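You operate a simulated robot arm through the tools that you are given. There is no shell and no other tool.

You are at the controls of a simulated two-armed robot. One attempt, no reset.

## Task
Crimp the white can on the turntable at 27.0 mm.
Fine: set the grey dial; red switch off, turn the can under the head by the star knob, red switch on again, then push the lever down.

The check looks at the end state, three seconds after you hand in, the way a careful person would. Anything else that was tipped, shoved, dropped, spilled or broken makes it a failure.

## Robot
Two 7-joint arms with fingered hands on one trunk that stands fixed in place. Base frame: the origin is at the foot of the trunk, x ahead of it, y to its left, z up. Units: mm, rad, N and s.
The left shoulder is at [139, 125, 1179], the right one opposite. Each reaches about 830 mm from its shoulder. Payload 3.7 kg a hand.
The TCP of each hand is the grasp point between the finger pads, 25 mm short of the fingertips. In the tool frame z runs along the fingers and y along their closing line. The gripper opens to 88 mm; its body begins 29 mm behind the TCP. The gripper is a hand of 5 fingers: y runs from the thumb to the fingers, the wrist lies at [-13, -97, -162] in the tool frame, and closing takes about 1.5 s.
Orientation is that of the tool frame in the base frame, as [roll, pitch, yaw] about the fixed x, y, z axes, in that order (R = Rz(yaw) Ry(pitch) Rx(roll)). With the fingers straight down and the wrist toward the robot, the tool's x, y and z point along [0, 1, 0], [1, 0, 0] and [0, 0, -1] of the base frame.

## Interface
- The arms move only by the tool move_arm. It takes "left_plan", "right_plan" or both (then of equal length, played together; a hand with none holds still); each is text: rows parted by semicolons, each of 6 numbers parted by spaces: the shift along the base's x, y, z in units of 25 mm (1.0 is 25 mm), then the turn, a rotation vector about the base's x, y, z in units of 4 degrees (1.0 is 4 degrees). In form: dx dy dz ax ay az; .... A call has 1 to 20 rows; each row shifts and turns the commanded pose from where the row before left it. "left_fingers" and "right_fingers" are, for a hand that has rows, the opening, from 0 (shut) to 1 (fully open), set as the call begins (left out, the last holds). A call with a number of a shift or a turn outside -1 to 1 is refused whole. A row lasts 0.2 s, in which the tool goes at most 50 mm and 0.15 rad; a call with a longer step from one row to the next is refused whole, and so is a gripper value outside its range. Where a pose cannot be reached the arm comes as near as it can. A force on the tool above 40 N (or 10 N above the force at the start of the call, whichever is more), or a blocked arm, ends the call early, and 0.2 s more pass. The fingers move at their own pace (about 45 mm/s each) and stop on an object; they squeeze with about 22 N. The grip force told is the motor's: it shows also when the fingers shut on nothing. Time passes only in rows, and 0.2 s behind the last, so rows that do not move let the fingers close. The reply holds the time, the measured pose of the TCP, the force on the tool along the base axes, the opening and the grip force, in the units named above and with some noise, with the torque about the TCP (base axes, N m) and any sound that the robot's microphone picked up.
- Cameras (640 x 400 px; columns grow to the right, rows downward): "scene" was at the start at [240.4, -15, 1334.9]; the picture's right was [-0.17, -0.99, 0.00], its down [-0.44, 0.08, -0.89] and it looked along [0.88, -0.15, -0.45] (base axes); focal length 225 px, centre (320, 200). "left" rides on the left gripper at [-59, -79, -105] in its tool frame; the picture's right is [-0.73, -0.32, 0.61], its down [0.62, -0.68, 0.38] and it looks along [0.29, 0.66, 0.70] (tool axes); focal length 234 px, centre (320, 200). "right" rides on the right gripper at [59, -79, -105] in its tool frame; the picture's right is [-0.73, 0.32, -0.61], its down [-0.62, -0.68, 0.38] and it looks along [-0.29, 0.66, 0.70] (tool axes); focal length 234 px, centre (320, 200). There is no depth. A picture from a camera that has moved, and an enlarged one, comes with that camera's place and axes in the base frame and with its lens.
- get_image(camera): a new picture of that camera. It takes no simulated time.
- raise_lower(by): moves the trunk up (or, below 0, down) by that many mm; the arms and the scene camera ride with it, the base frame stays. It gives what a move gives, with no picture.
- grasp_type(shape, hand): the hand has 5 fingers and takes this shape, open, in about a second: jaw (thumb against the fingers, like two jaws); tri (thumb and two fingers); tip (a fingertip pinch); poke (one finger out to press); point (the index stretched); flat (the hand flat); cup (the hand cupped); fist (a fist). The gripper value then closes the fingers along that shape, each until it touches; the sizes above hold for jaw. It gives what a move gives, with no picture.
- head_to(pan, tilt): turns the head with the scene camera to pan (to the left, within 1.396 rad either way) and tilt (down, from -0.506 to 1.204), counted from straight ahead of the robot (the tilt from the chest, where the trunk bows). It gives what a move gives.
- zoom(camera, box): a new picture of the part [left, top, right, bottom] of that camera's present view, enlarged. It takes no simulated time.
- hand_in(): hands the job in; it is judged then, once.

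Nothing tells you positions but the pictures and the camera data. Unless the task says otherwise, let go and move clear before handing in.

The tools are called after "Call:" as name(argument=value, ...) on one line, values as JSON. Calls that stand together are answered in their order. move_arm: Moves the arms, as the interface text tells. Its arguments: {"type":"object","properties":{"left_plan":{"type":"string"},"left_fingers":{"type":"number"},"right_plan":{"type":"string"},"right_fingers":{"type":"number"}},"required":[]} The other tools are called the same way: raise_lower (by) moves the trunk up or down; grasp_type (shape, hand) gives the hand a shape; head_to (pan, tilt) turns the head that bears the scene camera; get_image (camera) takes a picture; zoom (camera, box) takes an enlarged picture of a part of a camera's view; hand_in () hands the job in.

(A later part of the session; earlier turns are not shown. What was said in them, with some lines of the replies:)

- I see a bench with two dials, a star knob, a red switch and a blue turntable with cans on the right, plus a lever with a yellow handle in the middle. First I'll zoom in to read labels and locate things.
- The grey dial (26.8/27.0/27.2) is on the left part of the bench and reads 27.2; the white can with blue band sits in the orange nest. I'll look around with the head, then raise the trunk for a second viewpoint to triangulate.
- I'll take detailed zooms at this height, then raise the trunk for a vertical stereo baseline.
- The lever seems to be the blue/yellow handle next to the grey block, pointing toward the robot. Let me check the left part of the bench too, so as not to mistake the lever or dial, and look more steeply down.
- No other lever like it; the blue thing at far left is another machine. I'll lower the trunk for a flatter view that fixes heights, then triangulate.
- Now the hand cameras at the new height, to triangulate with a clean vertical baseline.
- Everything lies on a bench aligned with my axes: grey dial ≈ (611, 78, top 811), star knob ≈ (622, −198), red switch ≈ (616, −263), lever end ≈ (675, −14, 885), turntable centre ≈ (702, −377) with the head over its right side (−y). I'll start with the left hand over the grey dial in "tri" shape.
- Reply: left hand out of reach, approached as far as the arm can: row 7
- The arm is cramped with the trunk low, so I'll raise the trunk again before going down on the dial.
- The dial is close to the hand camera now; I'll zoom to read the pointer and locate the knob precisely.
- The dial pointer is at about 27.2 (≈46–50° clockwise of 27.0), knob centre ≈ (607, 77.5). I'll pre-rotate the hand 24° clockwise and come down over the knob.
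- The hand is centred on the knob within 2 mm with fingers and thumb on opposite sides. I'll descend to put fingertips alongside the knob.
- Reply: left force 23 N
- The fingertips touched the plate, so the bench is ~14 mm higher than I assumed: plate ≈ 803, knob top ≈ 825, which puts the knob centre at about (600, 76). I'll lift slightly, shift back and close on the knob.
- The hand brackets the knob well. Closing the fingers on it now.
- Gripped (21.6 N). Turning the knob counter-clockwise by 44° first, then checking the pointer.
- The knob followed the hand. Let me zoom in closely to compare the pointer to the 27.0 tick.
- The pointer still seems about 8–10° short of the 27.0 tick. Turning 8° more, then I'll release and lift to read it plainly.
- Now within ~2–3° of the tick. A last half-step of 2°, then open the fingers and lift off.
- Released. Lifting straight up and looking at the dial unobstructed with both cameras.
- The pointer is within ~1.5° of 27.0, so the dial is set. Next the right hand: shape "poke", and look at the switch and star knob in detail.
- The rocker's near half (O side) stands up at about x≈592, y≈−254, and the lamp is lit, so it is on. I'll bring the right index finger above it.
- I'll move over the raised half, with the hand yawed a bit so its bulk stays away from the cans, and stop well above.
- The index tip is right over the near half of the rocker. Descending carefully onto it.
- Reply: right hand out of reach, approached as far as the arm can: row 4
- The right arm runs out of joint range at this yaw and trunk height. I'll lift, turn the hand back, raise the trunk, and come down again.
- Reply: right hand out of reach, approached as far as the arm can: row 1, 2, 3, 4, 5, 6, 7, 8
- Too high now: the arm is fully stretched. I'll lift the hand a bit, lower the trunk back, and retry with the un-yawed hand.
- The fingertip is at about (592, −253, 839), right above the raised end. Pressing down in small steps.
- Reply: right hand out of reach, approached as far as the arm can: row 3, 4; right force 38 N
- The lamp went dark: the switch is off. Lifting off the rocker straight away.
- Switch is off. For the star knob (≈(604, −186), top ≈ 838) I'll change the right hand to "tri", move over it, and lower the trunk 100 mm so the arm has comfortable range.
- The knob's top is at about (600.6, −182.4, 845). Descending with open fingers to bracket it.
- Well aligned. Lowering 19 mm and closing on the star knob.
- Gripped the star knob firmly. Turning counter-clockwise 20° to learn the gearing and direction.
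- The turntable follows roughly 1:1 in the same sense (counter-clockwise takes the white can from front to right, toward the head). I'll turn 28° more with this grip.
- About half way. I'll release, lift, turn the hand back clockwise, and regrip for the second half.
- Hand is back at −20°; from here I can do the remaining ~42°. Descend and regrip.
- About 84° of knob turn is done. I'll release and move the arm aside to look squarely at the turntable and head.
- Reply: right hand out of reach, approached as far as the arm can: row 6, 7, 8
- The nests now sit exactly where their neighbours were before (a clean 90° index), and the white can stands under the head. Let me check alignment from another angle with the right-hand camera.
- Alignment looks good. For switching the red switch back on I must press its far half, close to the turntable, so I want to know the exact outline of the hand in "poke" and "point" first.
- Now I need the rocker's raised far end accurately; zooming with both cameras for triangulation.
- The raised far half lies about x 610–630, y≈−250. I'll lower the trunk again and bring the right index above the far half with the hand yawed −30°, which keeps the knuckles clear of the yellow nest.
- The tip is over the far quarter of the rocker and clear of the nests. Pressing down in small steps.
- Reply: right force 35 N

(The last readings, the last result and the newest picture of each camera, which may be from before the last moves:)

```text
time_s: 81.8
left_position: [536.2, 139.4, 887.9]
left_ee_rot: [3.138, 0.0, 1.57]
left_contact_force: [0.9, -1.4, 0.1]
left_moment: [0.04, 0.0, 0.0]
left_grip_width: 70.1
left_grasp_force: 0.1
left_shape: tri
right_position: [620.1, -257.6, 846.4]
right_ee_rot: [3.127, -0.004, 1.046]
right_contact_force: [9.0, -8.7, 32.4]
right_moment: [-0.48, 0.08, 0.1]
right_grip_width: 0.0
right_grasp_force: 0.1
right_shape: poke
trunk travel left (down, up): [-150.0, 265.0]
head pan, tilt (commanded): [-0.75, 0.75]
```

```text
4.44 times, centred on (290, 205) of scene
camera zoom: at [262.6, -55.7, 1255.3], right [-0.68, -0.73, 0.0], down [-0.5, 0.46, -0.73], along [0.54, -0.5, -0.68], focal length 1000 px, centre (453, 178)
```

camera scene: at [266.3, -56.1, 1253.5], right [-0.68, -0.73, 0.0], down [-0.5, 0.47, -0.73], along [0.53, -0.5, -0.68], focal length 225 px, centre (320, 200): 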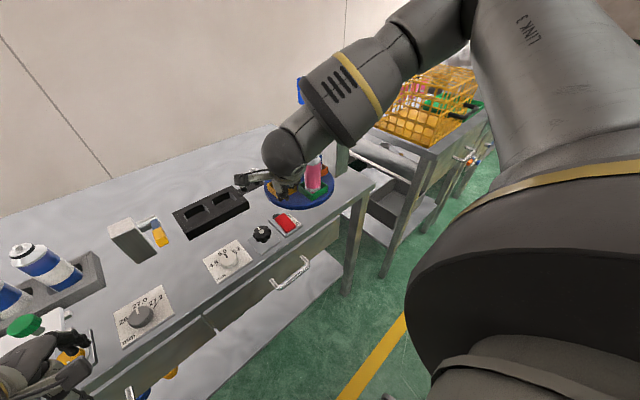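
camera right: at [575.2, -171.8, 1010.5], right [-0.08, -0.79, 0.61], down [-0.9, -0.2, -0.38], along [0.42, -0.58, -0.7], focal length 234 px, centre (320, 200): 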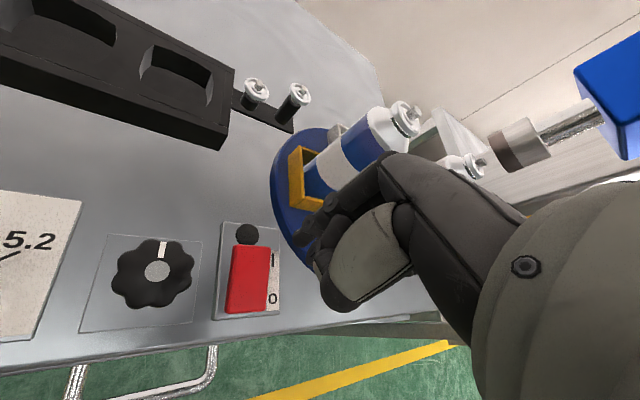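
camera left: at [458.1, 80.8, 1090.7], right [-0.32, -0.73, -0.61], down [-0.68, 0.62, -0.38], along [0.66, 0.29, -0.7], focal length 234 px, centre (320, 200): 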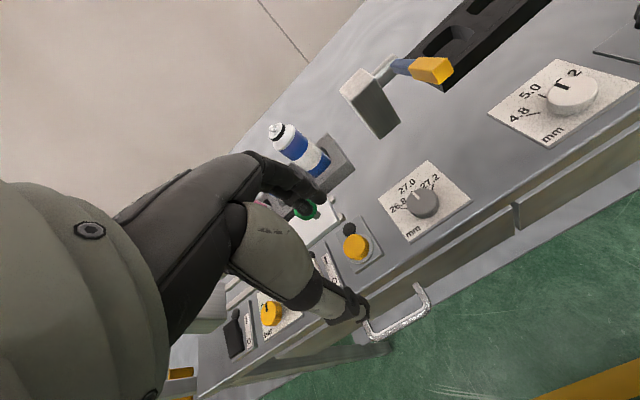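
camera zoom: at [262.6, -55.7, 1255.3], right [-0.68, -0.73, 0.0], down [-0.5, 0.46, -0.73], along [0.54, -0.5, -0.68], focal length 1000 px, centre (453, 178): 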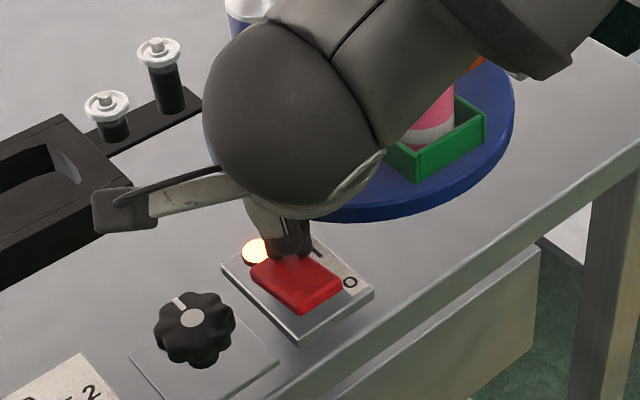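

The lamp is lit: red switch on. Lifting straight up and backing away to check.

Call:
move_arm(right_plan="0 0 0.4 0 0 0; 0 0 0.8 0 0 0; 0 0 0.9 0 0 0; -0.4 0 0.9 0 0 0.7; -0.5 0 0.9 0 0 0.7; -0.5 0 0.9 0 0 0.7; -0.6 0 0.9 0 0 0.7; -0.6 0 0.9 0 0 0.7; -0.6 0 0.9 0 0 0.7; -0.6 0 0.9 0 0 0.7; -0.6 0 0.9 0 0 0.7; -0.6 0 0.9 0 0 0.7; -0.6 0 0.6 0 0 0.7")

Call:
head_to(pan=-0.4, tilt=0.6)

Call:
get_image(camera="scene")

Call:
zoom(camera="right", box=[120, 130, 320, 310])

```text
time_s: 84.6
left_position: [536.7, 139.1, 885.1]
left_ee_rot: [3.142, 0.0, 1.57]
left_contact_force: [0.1, -0.5, 0.3]
left_moment: [0.0, 0.01, 0.0]
left_grip_width: 70.4
left_grasp_force: 0.0
left_shape: tri
right_position: [477.6, -256.2, 1111.5]
right_ee_rot: [-3.14, 0.0, 1.539]
right_contact_force: [-0.2, 0.2, -0.5]
right_moment: [0.0, 0.0, 0.01]
right_grip_width: 0.0
right_grasp_force: 0.0
right_shape: poke
trunk travel left (down, up): [-150.0, 265.0]
head pan, tilt (commanded): [-0.75, 0.75]
```

```text
time_s: 85.5
left_position: [536.6, 139.2, 885.0]
left_ee_rot: [3.141, 0.001, 1.571]
left_contact_force: [0.3, -0.2, -0.9]
left_moment: [0.01, 0.0, -0.02]
left_grip_width: 70.4
left_grasp_force: 0.1
left_shape: tri
right_position: [478.5, -257.0, 1110.4]
right_ee_rot: [-3.139, 0.0, 1.537]
right_contact_force: [0.7, -0.5, 0.0]
right_moment: [0.01, -0.01, 0.01]
right_grip_width: 0.0
right_grasp_force: 0.0
right_shape: poke
trunk travel left (down, up): [-150.0, 265.0]
head pan, tilt (commanded): [-0.4, 0.6]
```

```text
taken
camera scene: at [286.4, -33.9, 1266.6], right [-0.39, -0.92, 0.0], down [-0.52, 0.22, -0.82], along [0.76, -0.32, -0.57], focal length 225 px, centre (320, 200)
```

scene: 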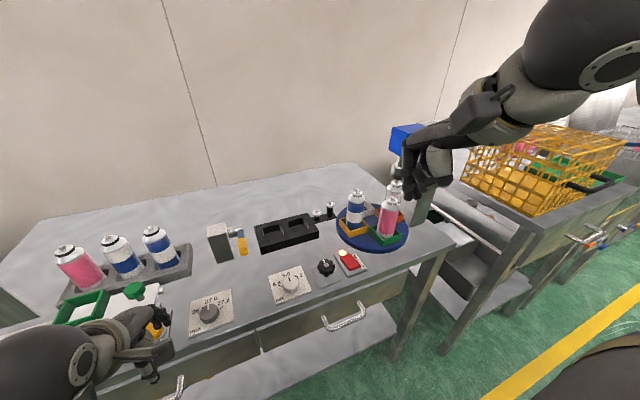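

```text
2.22 times, centred on (220, 220) of right
camera zoom: at [400.8, -194.6, 1214.6], right [0.3, -0.74, 0.61], down [-0.7, -0.6, -0.38], along [0.65, -0.31, -0.7], focal length 520 px, centre (542, 156)
```

zoom: 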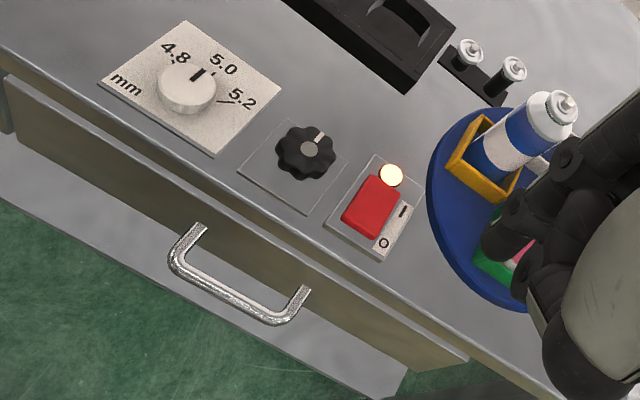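

Switch on, everything else undisturbed. Next the lever: zooming on it from several cameras to get its end and pivot.

Call:
zoom(camera="scene", box=[195, 200, 295, 280])

Call:
zoom(camera="left", box=[280, 0, 520, 180])

Call:
zoom(camera="right", box=[0, 0, 240, 180])

```text
5.00 times, centred on (245, 240) of scene
camera zoom: at [286.4, -33.9, 1266.6], right [-0.39, -0.92, 0.0], down [-0.52, 0.22, -0.82], along [0.76, -0.32, -0.57], focal length 1125 px, centre (695, 0)
```

zoom: 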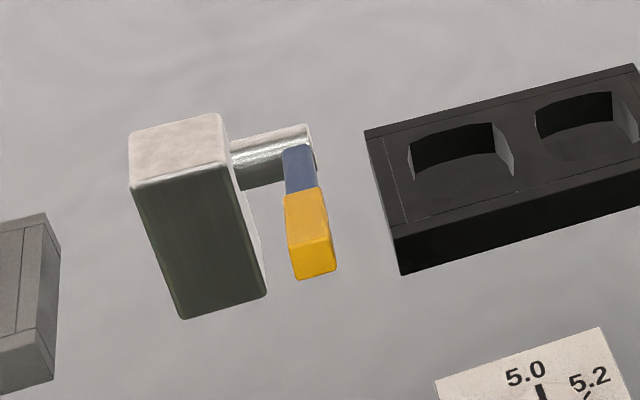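

```text
2.22 times, centred on (400, 90) of left
camera zoom: at [458.1, 80.3, 990.6], right [-0.32, -0.73, -0.61], down [-0.68, 0.62, -0.38], along [0.66, 0.29, -0.7], focal length 520 px, centre (142, 444)
```

zoom: 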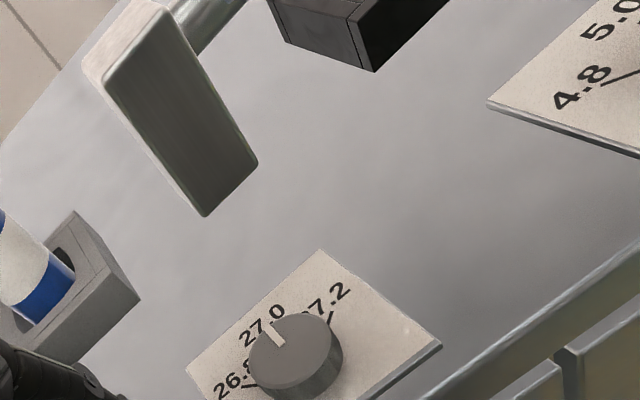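

```text
2.22 times, centred on (120, 90) of right
camera zoom: at [400.8, -194.6, 1214.6], right [0.3, -0.74, 0.61], down [-0.7, -0.6, -0.38], along [0.65, -0.31, -0.7], focal length 520 px, centre (764, 444)
```

zoom: 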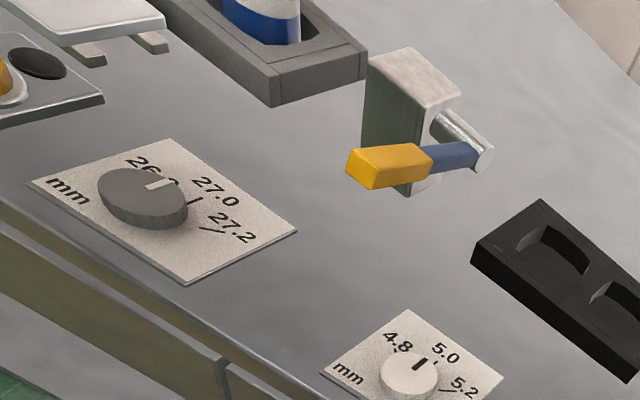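

The lever runs from its pivot near (765, −15, 878) up toward me to its yellow end at about (646, −15, 924), i.e. raised ~21°. I'll bring the right index over the yellow part and retract the left hand a bit.

Call:
move_arm(right_plan="0.5 0.9 -0.1 0 0 0.1; 0.5 0.9 -0.1 0 0 0.1; 0.5 0.9 -0.1 0 0 0.1; 0.5 0.9 -0.1 0 0 0.1; 0.5 0.9 -0.1 0 0 0.1; 0.5 0.9 -0.1 0 0 0; 0.5 0.9 -0.1 0 0 0; 0.5 0.9 -0.1 0 0 0; 0.5 0.9 -0.1 0 0 0; 0.5 0.9 -0.1 0 0 0; 0.55 0.05 -0.8 0 0 0; 0.55 0.05 -0.8 0 0 0; 0.55 0.05 -0.8 0 0 0; 0.55 0.05 -0.8 0 0 0; 0.55 0.05 -0.8 0 0 0", left_plan="-0.2 0.3 0.4 0 0 0; -0.2 0.3 0.4 0 0 0; -0.2 0.3 0.4 0 0 0; -0.2 0.3 0.4 0 0 0; -0.2 0.3 0.4 0 0 0; -0.2 0.3 0.4 0 0 0; -0.2 0.3 0.4 0 0 0; -0.2 0.3 0.4 0 0 0; 0 0 0 0 0 0; 0 0 0 0 0 0; 0 0 0 0 0 0; 0 0 0 0 0 0; 0 0 0 0 0 0; 0 0 0 0 0 0; 0 0 0 0 0 0")

Call:
get_image(camera="right")

Call:
head_to(pan=-0.05, tilt=0.6)

Call:
get_image(camera="scene")

```text
time_s: 88.7
left_position: [533.4, 184.1, 916.8]
left_ee_rot: [3.14, -0.002, 1.573]
left_contact_force: [0.2, -0.7, 0.4]
left_moment: [-0.03, -0.01, 0.02]
left_grip_width: 70.3
left_grasp_force: 0.0
left_shape: tri
left hand out of reach, approached as far as the arm can: row 3, 4, 5, 6, 7, 8
right_position: [670.1, -51.6, 985.0]
right_ee_rot: [-3.139, 0.0, 1.572]
right_contact_force: [0.6, 0.6, -0.3]
right_moment: [0.01, -0.02, 0.04]
right_grip_width: 0.0
right_grasp_force: 0.1
right_shape: poke
right hand out of reach, approached as far as the arm can: row 10, 13, 15
trunk travel left (down, up): [-150.0, 265.0]
head pan, tilt (commanded): [-0.4, 0.6]
```

```text
taken
camera right: at [591.5, 7.4, 1089.1], right [0.33, -0.73, 0.61], down [-0.68, -0.62, -0.38], along [0.66, -0.29, -0.7], focal length 234 px, centre (320, 200)
```

right: 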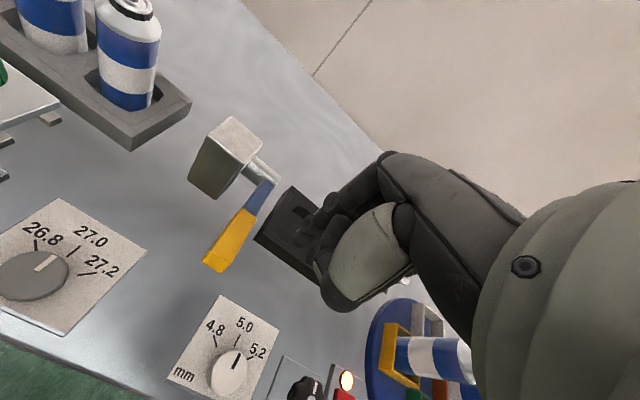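

```text
time_s: 89.5
left_position: [534.1, 183.5, 916.9]
left_ee_rot: [3.138, -0.002, 1.572]
left_contact_force: [-0.4, -0.8, 0.9]
left_moment: [-0.01, 0.02, 0.02]
left_grip_width: 69.9
left_grasp_force: 0.0
left_shape: tri
right_position: [670.4, -51.4, 985.9]
right_ee_rot: [-3.138, -0.001, 1.573]
right_contact_force: [0.0, -0.5, 0.7]
right_moment: [-0.05, -0.03, 0.02]
right_grip_width: 0.0
right_grasp_force: 0.1
right_shape: poke
trunk travel left (down, up): [-150.0, 265.0]
head pan, tilt (commanded): [-0.051, 0.6]
```

```text
taken
camera scene: at [293.3, -4.0, 1266.6], right [-0.05, -1.0, 0.0], down [-0.56, 0.03, -0.83], along [0.82, -0.04, -0.56], focal length 225 px, centre (320, 200)
```

scene: 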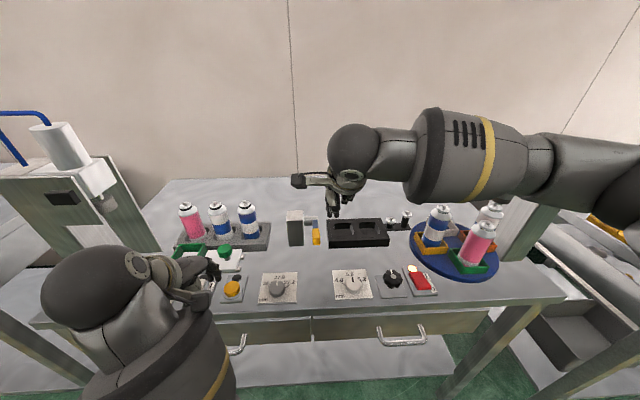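

The right arm runs short at y≈−51 with this yaw. I'll turn the hand +20° (wrist toward its own shoulder) while stepping left.

Call:
move_arm(right_plan="0.05 0 0 0 0 1; 0.05 0 0 0 0 1; 0.05 0.2 0 0 0 1; 0.05 0.3 0 0 0 1; 0.05 0.3 0 0 0 1; 0 0.3 0 0 0 0")

Call:
get_image(camera="right")

Call:
zoom(camera="scene", box=[260, 140, 400, 280])

```text
time_s: 90.9
left_position: [533.6, 182.8, 915.7]
left_ee_rot: [3.14, -0.002, 1.573]
left_contact_force: [-0.1, 0.5, 0.5]
left_moment: [0.0, -0.01, 0.0]
left_grip_width: 70.4
left_grasp_force: 0.1
left_shape: tri
right_position: [678.3, -23.2, 985.3]
right_ee_rot: [-3.14, 0.0, 1.921]
right_contact_force: [-0.5, 0.1, -0.5]
right_moment: [0.0, -0.03, -0.04]
right_grip_width: 0.0
right_grasp_force: 0.1
right_shape: poke
trunk travel left (down, up): [-150.0, 265.0]
head pan, tilt (commanded): [-0.051, 0.6]
```

```text
taken
camera right: at [582.4, 4.8, 1088.5], right [0.55, -0.57, 0.61], down [-0.43, -0.82, -0.38], along [0.72, -0.05, -0.7], focal length 234 px, centre (320, 200)
```

right: 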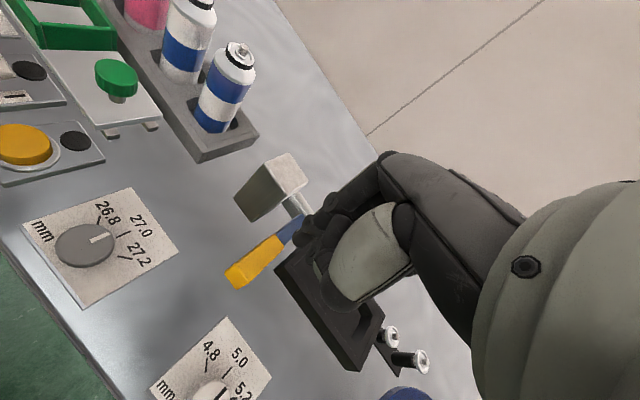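

```text
2.86 times, centred on (330, 210) of scene
camera zoom: at [293.8, -4.1, 1266.4], right [-0.05, -1.0, 0.0], down [-0.56, 0.03, -0.82], along [0.82, -0.04, -0.57], focal length 643 px, centre (291, 171)
```

zoom: 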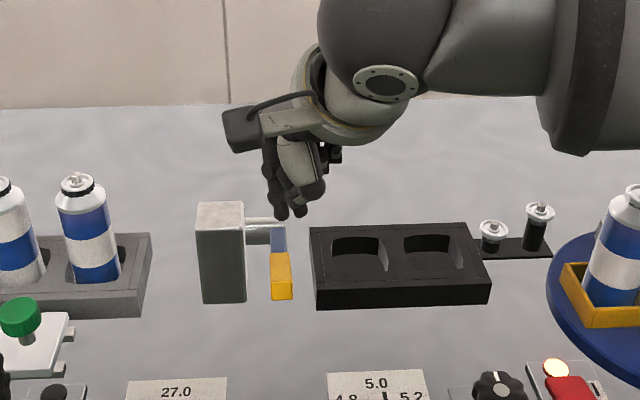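

Reached. The index tip is at about (673, −16), right over the yellow handle (y≈−14). I'll shift 10 mm toward the handle's end and lower to just above it.

Call:
move_arm(right_plan="-0.2 0.04 -0.5 0 0 0; -0.2 0.03 -0.5 0 0 0; 0 0 -0.4 0 0 0")

Call:
zoom(camera="right", box=[200, 150, 360, 310])

Call:
zoom(camera="scene", box=[280, 190, 360, 270])

```text
time_s: 91.7
left_position: [533.5, 183.1, 917.4]
left_ee_rot: [3.141, -0.002, 1.571]
left_contact_force: [0.3, -0.1, -1.1]
left_moment: [-0.03, 0.0, 0.05]
left_grip_width: 70.0
left_grasp_force: 0.1
left_shape: tri
right_position: [667.7, -21.7, 950.2]
right_ee_rot: [-3.14, 0.0, 1.921]
right_contact_force: [0.8, 0.2, -0.4]
right_moment: [0.03, 0.02, -0.03]
right_grip_width: 0.2
right_grasp_force: 0.0
right_shape: poke
trunk travel left (down, up): [-150.0, 265.0]
head pan, tilt (commanded): [-0.051, 0.6]
```

```text
2.50 times, centred on (280, 230) of right
camera zoom: at [571.9, 6.8, 1054.0], right [0.55, -0.57, 0.61], down [-0.43, -0.82, -0.38], along [0.72, -0.05, -0.7], focal length 585 px, centre (420, 125)
```

zoom: 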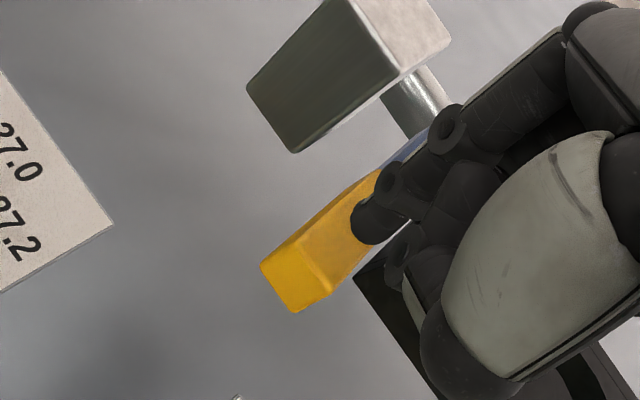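

```text
5.00 times, centred on (320, 230) of scene
camera zoom: at [293.5, -4.0, 1266.5], right [-0.05, -1.0, 0.0], down [-0.56, 0.03, -0.82], along [0.82, -0.04, -0.57], focal length 1125 px, centre (320, 50)
```

zoom: 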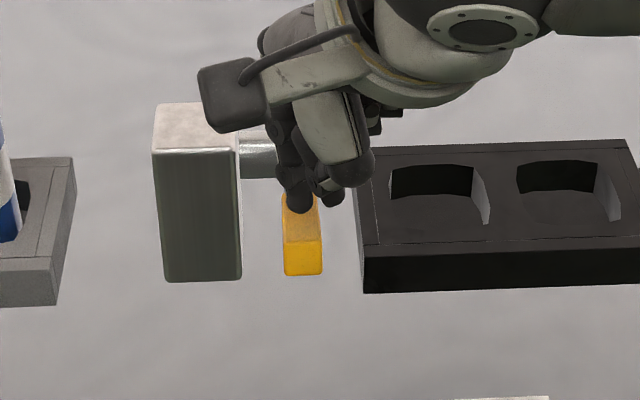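

The fingertip is centred on the handle. Pushing down in 10 mm rows and watching force.

Call:
move_arm(right_plan="0 -0.02 -0.4 0 0 0; 0 0 -0.4 0 0 0; 0 0 -0.4 0 0 0; 0 0 -0.4 0 0 0")

Call:
zoom(camera="right", box=[200, 150, 360, 310])

Call:
zoom(camera="scene", box=[280, 190, 360, 270])

```text
time_s: 92.7
left_position: [533.2, 183.8, 916.0]
left_ee_rot: [3.139, -0.002, 1.572]
left_contact_force: [0.1, 1.2, 0.7]
left_moment: [0.03, -0.02, -0.02]
left_grip_width: 70.3
left_grasp_force: 0.1
left_shape: tri
right_position: [667.1, -21.7, 911.7]
right_ee_rot: [3.141, 0.0, 1.921]
right_contact_force: [-0.6, -0.5, 5.1]
right_moment: [-0.02, 0.05, 0.01]
right_grip_width: 0.1
right_grasp_force: 0.2
right_shape: poke
trunk travel left (down, up): [-150.0, 265.0]
head pan, tilt (commanded): [-0.051, 0.6]
```

```text
2.50 times, centred on (280, 230) of right
camera zoom: at [571.6, 6.3, 1014.5], right [0.55, -0.57, 0.61], down [-0.43, -0.82, -0.38], along [0.72, -0.05, -0.7], focal length 585 px, centre (420, 125)
```

zoom: 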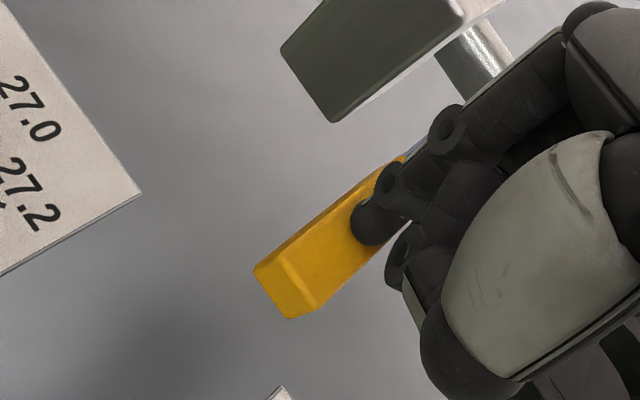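

```text
5.00 times, centred on (320, 230) of scene
camera zoom: at [293.0, -4.0, 1266.7], right [-0.05, -1.0, 0.0], down [-0.56, 0.03, -0.83], along [0.82, -0.04, -0.56], focal length 1125 px, centre (320, 50)
```

zoom: 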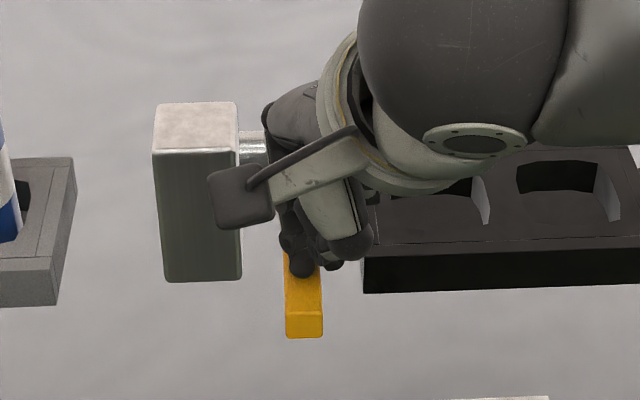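

It moves smoothly at ~5 N. Continuing down.

Call:
move_arm(right_plan="0 0 -0.4 0 0 0; 0 0 -0.4 0 0 0; 0 0 -0.4 0 0 0")

Call:
zoom(camera="right", box=[200, 150, 360, 310])

Call:
zoom(camera="scene", box=[280, 190, 360, 270])

```text
time_s: 93.5
left_position: [530.9, 184.0, 920.4]
left_ee_rot: [3.134, -0.001, 1.572]
left_contact_force: [0.1, 0.1, -0.9]
left_moment: [0.02, 0.0, 0.01]
left_grip_width: 69.9
left_grasp_force: 0.1
left_shape: tri
right_position: [664.6, -22.7, 888.2]
right_ee_rot: [3.128, -0.002, 1.924]
right_contact_force: [0.3, 0.8, 22.4]
right_moment: [0.19, -0.05, 0.0]
right_grip_width: 0.1
right_grasp_force: 0.0
right_shape: poke
trunk travel left (down, up): [-150.0, 265.0]
head pan, tilt (commanded): [-0.051, 0.6]
```

```text
2.50 times, centred on (280, 230) of right
camera zoom: at [569.9, 5.1, 989.9], right [0.55, -0.57, 0.61], down [-0.42, -0.82, -0.39], along [0.72, -0.04, -0.69], focal length 585 px, centre (420, 125)
```

zoom: 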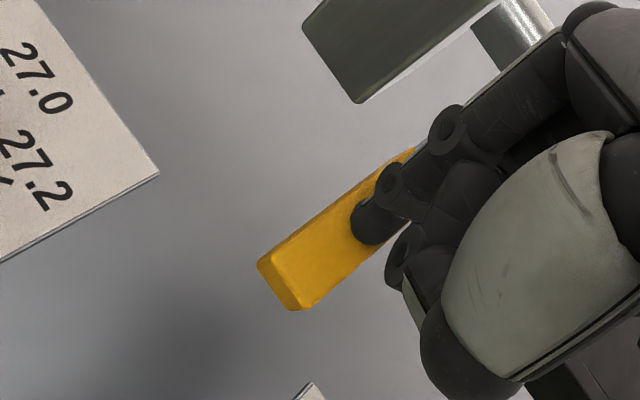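

```text
5.00 times, centred on (320, 230) of scene
camera zoom: at [290.2, -3.9, 1268.0], right [-0.05, -1.0, 0.0], down [-0.56, 0.03, -0.83], along [0.83, -0.04, -0.56], focal length 1125 px, centre (320, 50)
```

zoom: 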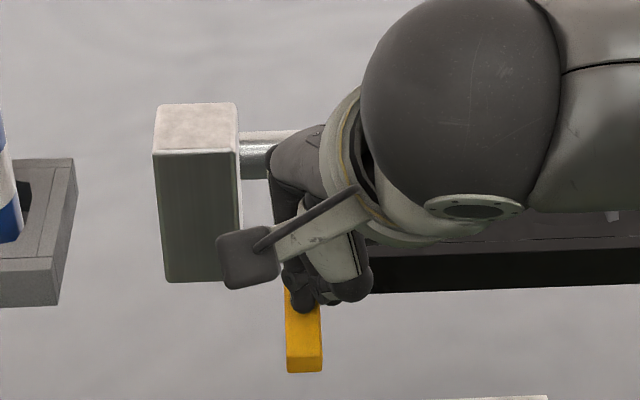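

Force rose to 22 N – either the end stop or the crimp load. Let me look at the crimp head before pushing further.

Call:
head_to(pan=-0.6, tilt=0.5)

Call:
get_image(camera="scene")

Call:
get_image(camera="right")

```text
time_s: 94.5
left_position: [531.1, 183.2, 918.4]
left_ee_rot: [3.138, -0.002, 1.573]
left_contact_force: [-0.7, 0.4, -0.7]
left_moment: [0.01, -0.03, 0.01]
left_grip_width: 70.3
left_grasp_force: 0.0
left_shape: tri
right_position: [665.7, -23.0, 886.0]
right_ee_rot: [3.131, -0.003, 1.922]
right_contact_force: [1.6, 0.9, 31.9]
right_moment: [0.16, -0.08, 0.01]
right_grip_width: 0.0
right_grasp_force: 0.1
right_shape: poke
trunk travel left (down, up): [-150.0, 265.0]
head pan, tilt (commanded): [-0.6, 0.499]
```

```text
taken
camera scene: at [277.1, -50.7, 1276.6], right [-0.56, -0.83, 0.0], down [-0.39, 0.27, -0.88], along [0.73, -0.5, -0.48], focal length 225 px, centre (320, 200)
```

scene: 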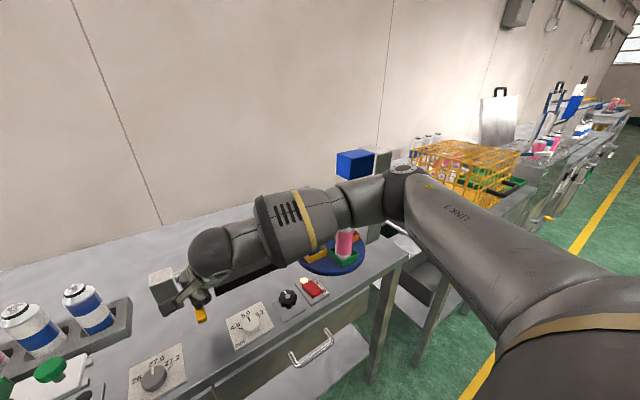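

```text
taken
camera right: at [569.5, 5.3, 989.4], right [0.55, -0.57, 0.61], down [-0.42, -0.82, -0.39], along [0.72, -0.04, -0.69], focal length 234 px, centre (320, 200)
```

right: 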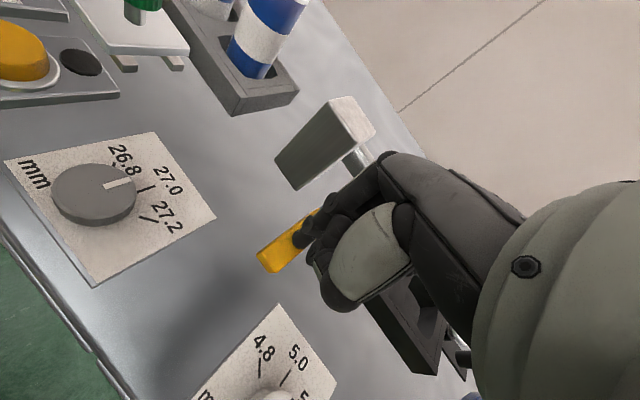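

I can't see the head behind my arm. I'll push a few mm more to feel whether this is a hard stop.

Call:
move_arm(right_plan="0 0 -0.15 0 0 0; 0 0 -0.15 0 0 0; 0 0 0 0 0 0")

Call:
zoom(camera="right", box=[200, 150, 360, 310])

```text
time_s: 95.0
left_position: [532.1, 182.8, 916.7]
left_ee_rot: [3.139, -0.003, 1.573]
left_contact_force: [-0.4, 0.2, -1.5]
left_moment: [-0.02, 0.03, 0.02]
left_grip_width: 70.4
left_grasp_force: 0.1
left_shape: tri
right_position: [668.5, -19.9, 886.2]
right_ee_rot: [3.121, -0.012, 1.923]
right_contact_force: [-8.6, -0.3, 23.9]
right_moment: [0.08, 0.21, 0.07]
right_grip_width: 0.0
right_grasp_force: 0.0
right_shape: poke
right hand out of reach, approached as far as the arm can: row 2
trunk travel left (down, up): [-150.0, 265.0]
head pan, tilt (commanded): [-0.6, 0.499]
stopped in row 2 (right hand): the force on the tool passed its limit at 43 N (the readings are from after the stop); the commanded pose is now the measured one
```

```text
2.50 times, centred on (280, 230) of right
camera zoom: at [570.8, 5.6, 988.3], right [0.54, -0.58, 0.61], down [-0.42, -0.81, -0.41], along [0.73, -0.03, -0.68], focal length 585 px, centre (420, 125)
```

zoom: 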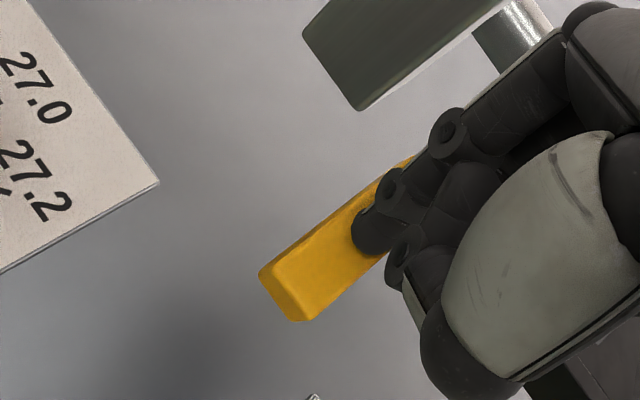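

Over 40 N with no further motion: that is the lever's hard stop. Lifting off now to see the resulting state.

Call:
move_arm(right_plan="0 0 0.3 0 0 0; 0 0 0.5 0 0 0; 0 0 0.8 0 0 0; 0 0 1 0 0 0; 0 0 1 0 0 0; 0 0 1 0 0 0")

Call:
get_image(camera="right")

Call:
get_image(camera="scene")

```text
time_s: 96.4
left_position: [533.0, 182.5, 917.7]
left_ee_rot: [3.139, -0.002, 1.574]
left_contact_force: [-0.4, 1.1, 0.1]
left_moment: [0.0, -0.02, 0.01]
left_grip_width: 70.2
left_grasp_force: 0.0
left_shape: tri
right_position: [667.3, -23.2, 997.6]
right_ee_rot: [3.125, -0.005, 1.922]
right_contact_force: [-0.1, -1.0, 0.5]
right_moment: [-0.01, 0.02, -0.04]
right_grip_width: 0.0
right_grasp_force: 0.0
right_shape: poke
trunk travel left (down, up): [-150.0, 265.0]
head pan, tilt (commanded): [-0.6, 0.499]
```

```text
taken
camera right: at [570.8, 4.6, 1100.1], right [0.55, -0.58, 0.61], down [-0.42, -0.82, -0.4], along [0.73, -0.04, -0.69], focal length 234 px, centre (320, 200)
```

right: 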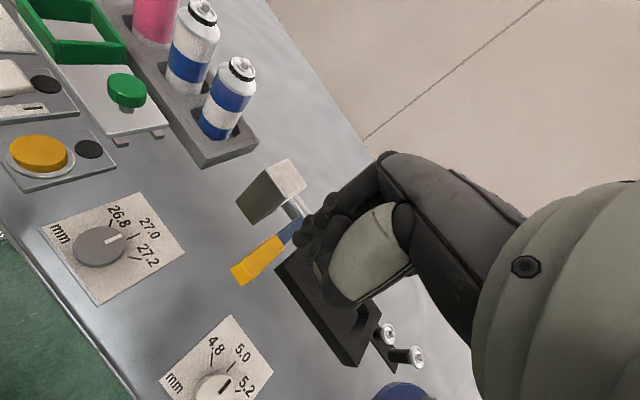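

```text
taken
camera scene: at [279.6, -50.8, 1275.9], right [-0.56, -0.83, 0.0], down [-0.39, 0.27, -0.88], along [0.72, -0.5, -0.48], focal length 225 px, centre (320, 200)
```

scene: 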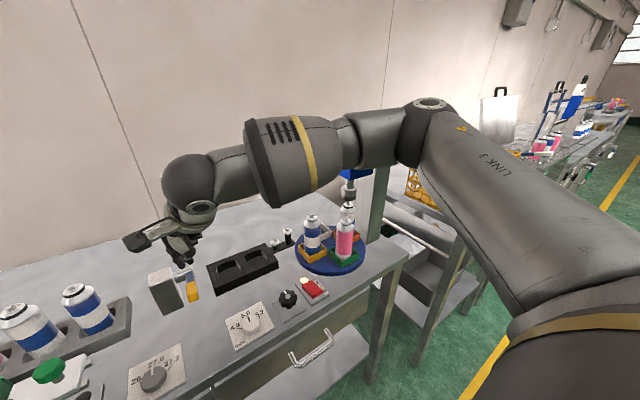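

Call:
zoom(camera="right", box=[210, 140, 330, 300])

Call:
zoom(camera="scene", box=[140, 230, 240, 330])

Call:
zoom(camera="scene", box=[280, 140, 400, 300])

```text
2.50 times, centred on (270, 220) of right
camera zoom: at [570.8, 4.6, 1100.1], right [0.55, -0.58, 0.61], down [-0.42, -0.82, -0.4], along [0.73, -0.04, -0.69], focal length 585 px, centre (445, 150)
```

zoom: 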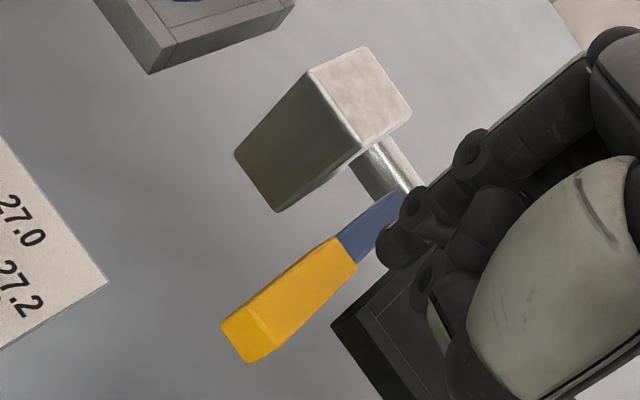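

```text
4.00 times, centred on (190, 280) of scene
camera zoom: at [279.6, -50.8, 1275.9], right [-0.56, -0.83, 0.0], down [-0.39, 0.27, -0.88], along [0.72, -0.5, -0.48], focal length 900 px, centre (840, -120)
```

zoom: 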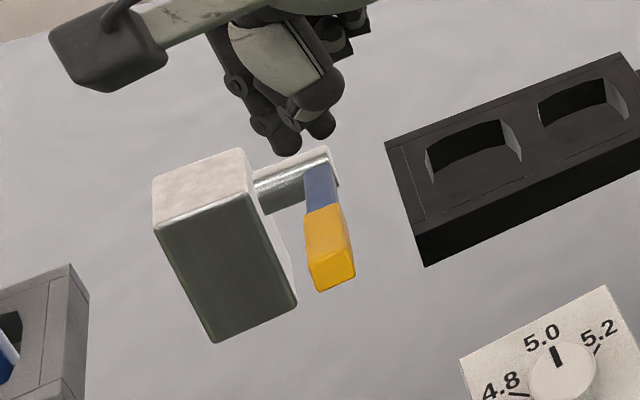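

```text
2.50 times, centred on (340, 220) of scene
camera zoom: at [279.6, -50.8, 1275.9], right [-0.56, -0.83, 0.0], down [-0.39, 0.27, -0.88], along [0.72, -0.5, -0.48], focal length 563 px, centre (270, 150)
```

zoom: 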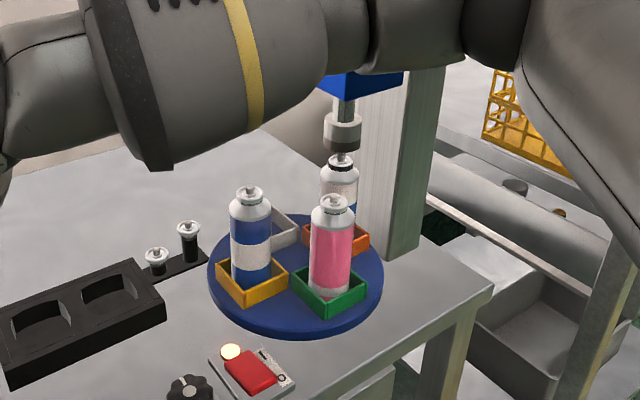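

The lever springs back up after release. Let me look closely at the white can – its neck now seems to carry a dark ring like the finished cans in the rack.

Call:
zoom(camera="scene", box=[320, 165, 380, 245])

Call:
zoom(camera="scene", box=[290, 210, 370, 290])

```text
5.00 times, centred on (350, 205) of scene
camera zoom: at [279.6, -50.8, 1275.9], right [-0.56, -0.83, 0.0], down [-0.39, 0.27, -0.88], along [0.72, -0.5, -0.48], focal length 1125 px, centre (170, 175)
```

zoom: 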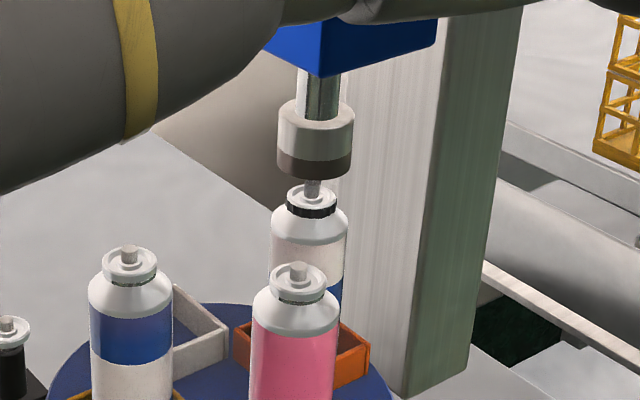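

```text
5.00 times, centred on (330, 250) of scene
camera zoom: at [279.6, -50.8, 1275.9], right [-0.56, -0.83, 0.0], down [-0.39, 0.27, -0.88], along [0.72, -0.5, -0.48], focal length 1125 px, centre (270, -50)
```

zoom: 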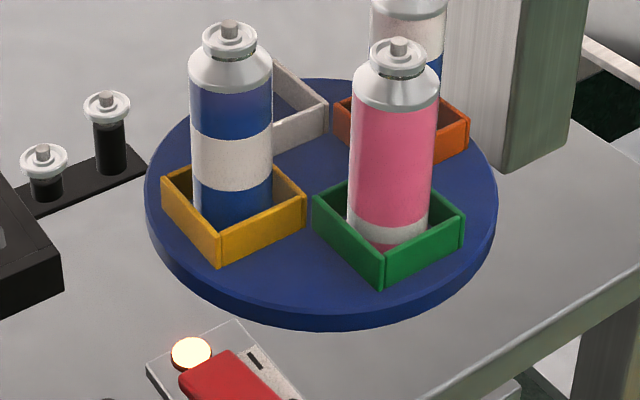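

The white can now has the dark crimp ring, the other two don't, and the switch lamp is lit. I'll move both hands clear and do a last check.

Call:
move_arm(right_plan="0 0 0.8 0 0 0; -0.3 -0.3 0.5 0 0 -0.5; -0.5 -0.7 0.2 0 0 -0.5; -0.5 -0.8 0.2 0 0 -0.5; -0.5 -0.8 0.2 0 0 -0.5; -0.5 -0.8 0.2 0 0 -0.5; -0.5 -0.8 0.2 0 0 -0.5; -0.5 -0.8 0.2 0 0 -0.5; -0.5 -0.8 0.2 0 0 -0.5; -0.5 -0.8 0.2 0 0 -0.5; -0.5 -0.8 0.2 0 0 -0.5; -0.5 -0.8 0.2 0 0 0")

Call:
raise_lower(by=150)

Call:
head_to(pan=-0.2, tilt=0.7)

Call:
get_image(camera="scene")

Call:
zoom(camera="scene", box=[340, 130, 460, 260])

Call:
zoom(camera="scene", box=[180, 180, 360, 290])

```text
time_s: 99.0
left_position: [533.2, 184.2, 917.3]
left_ee_rot: [3.138, -0.004, 1.571]
left_contact_force: [0.2, -0.3, -0.2]
left_moment: [-0.01, 0.0, 0.01]
left_grip_width: 70.3
left_grasp_force: 0.1
left_shape: tri
right_position: [534.7, -227.6, 1080.3]
right_ee_rot: [3.125, -0.005, 1.574]
right_contact_force: [0.1, 0.0, 0.5]
right_moment: [0.01, 0.03, -0.06]
right_grip_width: 0.0
right_grasp_force: 0.1
right_shape: poke
trunk travel left (down, up): [-150.0, 265.0]
head pan, tilt (commanded): [-0.6, 0.499]
```

```text
time_s: 100.8
left_position: [535.3, 183.3, 1065.9]
left_ee_rot: [3.14, -0.001, 1.573]
left_contact_force: [0.3, -0.7, -0.4]
left_moment: [-0.04, 0.0, 0.0]
left_grip_width: 70.1
left_grasp_force: 0.0
left_shape: tri
right_position: [536.9, -227.3, 1228.3]
right_ee_rot: [3.128, -0.008, 1.573]
right_contact_force: [0.3, 0.4, -0.1]
right_moment: [0.01, 0.0, 0.01]
right_grip_width: 0.1
right_grasp_force: 0.1
right_shape: poke
trunk travel left (down, up): [-300.0, 115.0]
head pan, tilt (commanded): [-0.6, 0.499]
```

```text
time_s: 101.7
left_position: [533.4, 184.0, 1066.5]
left_ee_rot: [3.138, -0.001, 1.573]
left_contact_force: [0.3, 0.4, -0.7]
left_moment: [0.06, -0.01, 0.0]
left_grip_width: 70.3
left_grasp_force: 0.1
left_shape: tri
right_position: [535.7, -228.7, 1230.5]
right_ee_rot: [3.127, -0.006, 1.574]
right_contact_force: [0.8, -0.4, -0.4]
right_moment: [0.0, -0.01, -0.01]
right_grip_width: 0.1
right_grasp_force: 0.1
right_shape: poke
trunk travel left (down, up): [-300.0, 115.0]
head pan, tilt (commanded): [-0.201, 0.7]
```

```text
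taken
camera scene: at [146.5, -16.5, 1418.1], right [-0.2, -0.98, 0.0], down [-0.63, 0.13, -0.77], along [0.75, -0.15, -0.64], focal length 225 px, centre (320, 200)
```

scene: 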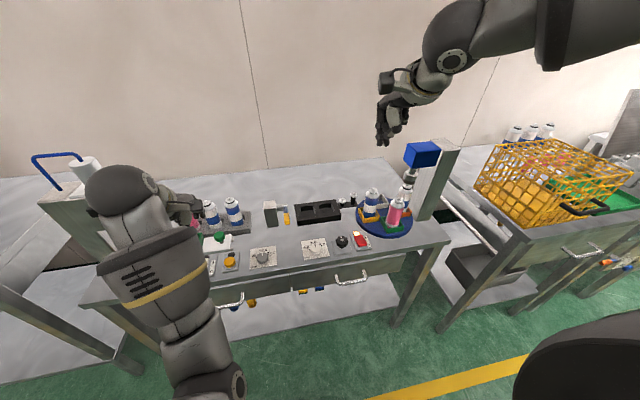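

```text
3.08 times, centred on (400, 195) of scene
camera zoom: at [146.5, -16.5, 1418.1], right [-0.2, -0.98, 0.0], down [-0.63, 0.13, -0.77], along [0.75, -0.15, -0.64], focal length 693 px, centre (74, 215)
```

zoom: 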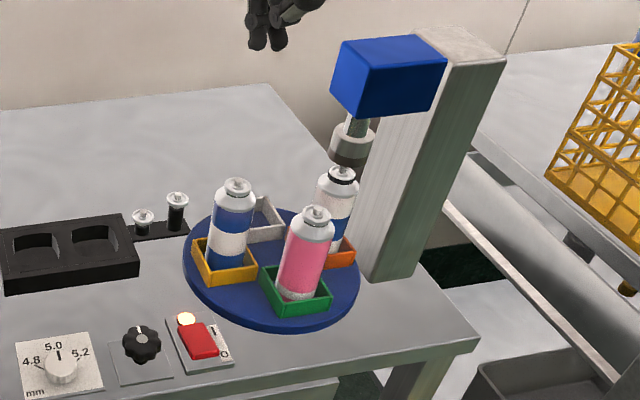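

```text
3.56 times, centred on (270, 235) of scene
camera zoom: at [146.5, -16.5, 1418.1], right [-0.2, -0.98, 0.0], down [-0.63, 0.13, -0.77], along [0.75, -0.15, -0.64], focal length 800 px, centre (498, 76)
```

zoom: 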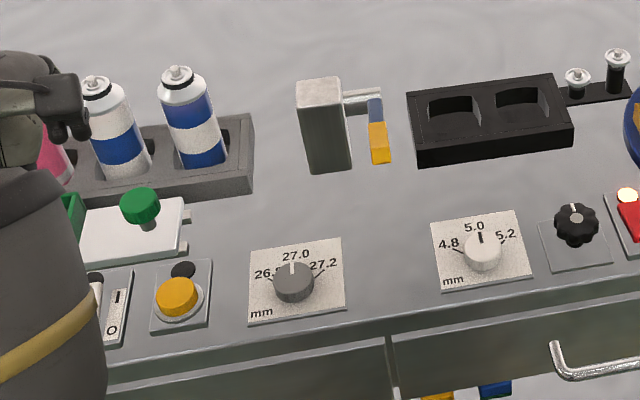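

Dial at 27.0, white can crimped under the head with its dark ring, red switch on, lever back at rest, other cans and controls untouched, both hands clear. Handing in.

Call:
hand_in()

```text
The job is handed in.
```

The white can on the turntable is crimped at the 27.0 mm setting and I have handed the job in. It now has the dark ring on its neck that the finished cans in the rack have, and the other two cans on the turntable do not.

- **Grey dial:** turned from 27.2 to 27.0; the pointer sits within about 1.5° of the 27.0 mark.
- **Red switch:** switched off before turning the table and back on before the lever. Its lamp is lit.
- **Turntable:** turned 90° by the star knob, so the white can stands under the head.
- **Lever:** pushed down to its hard stop, at just over 40 N. It springs back up when released, so it is now at rest in its raised position.

In the last pictures nothing else on the bench had moved. Both hands are clear.
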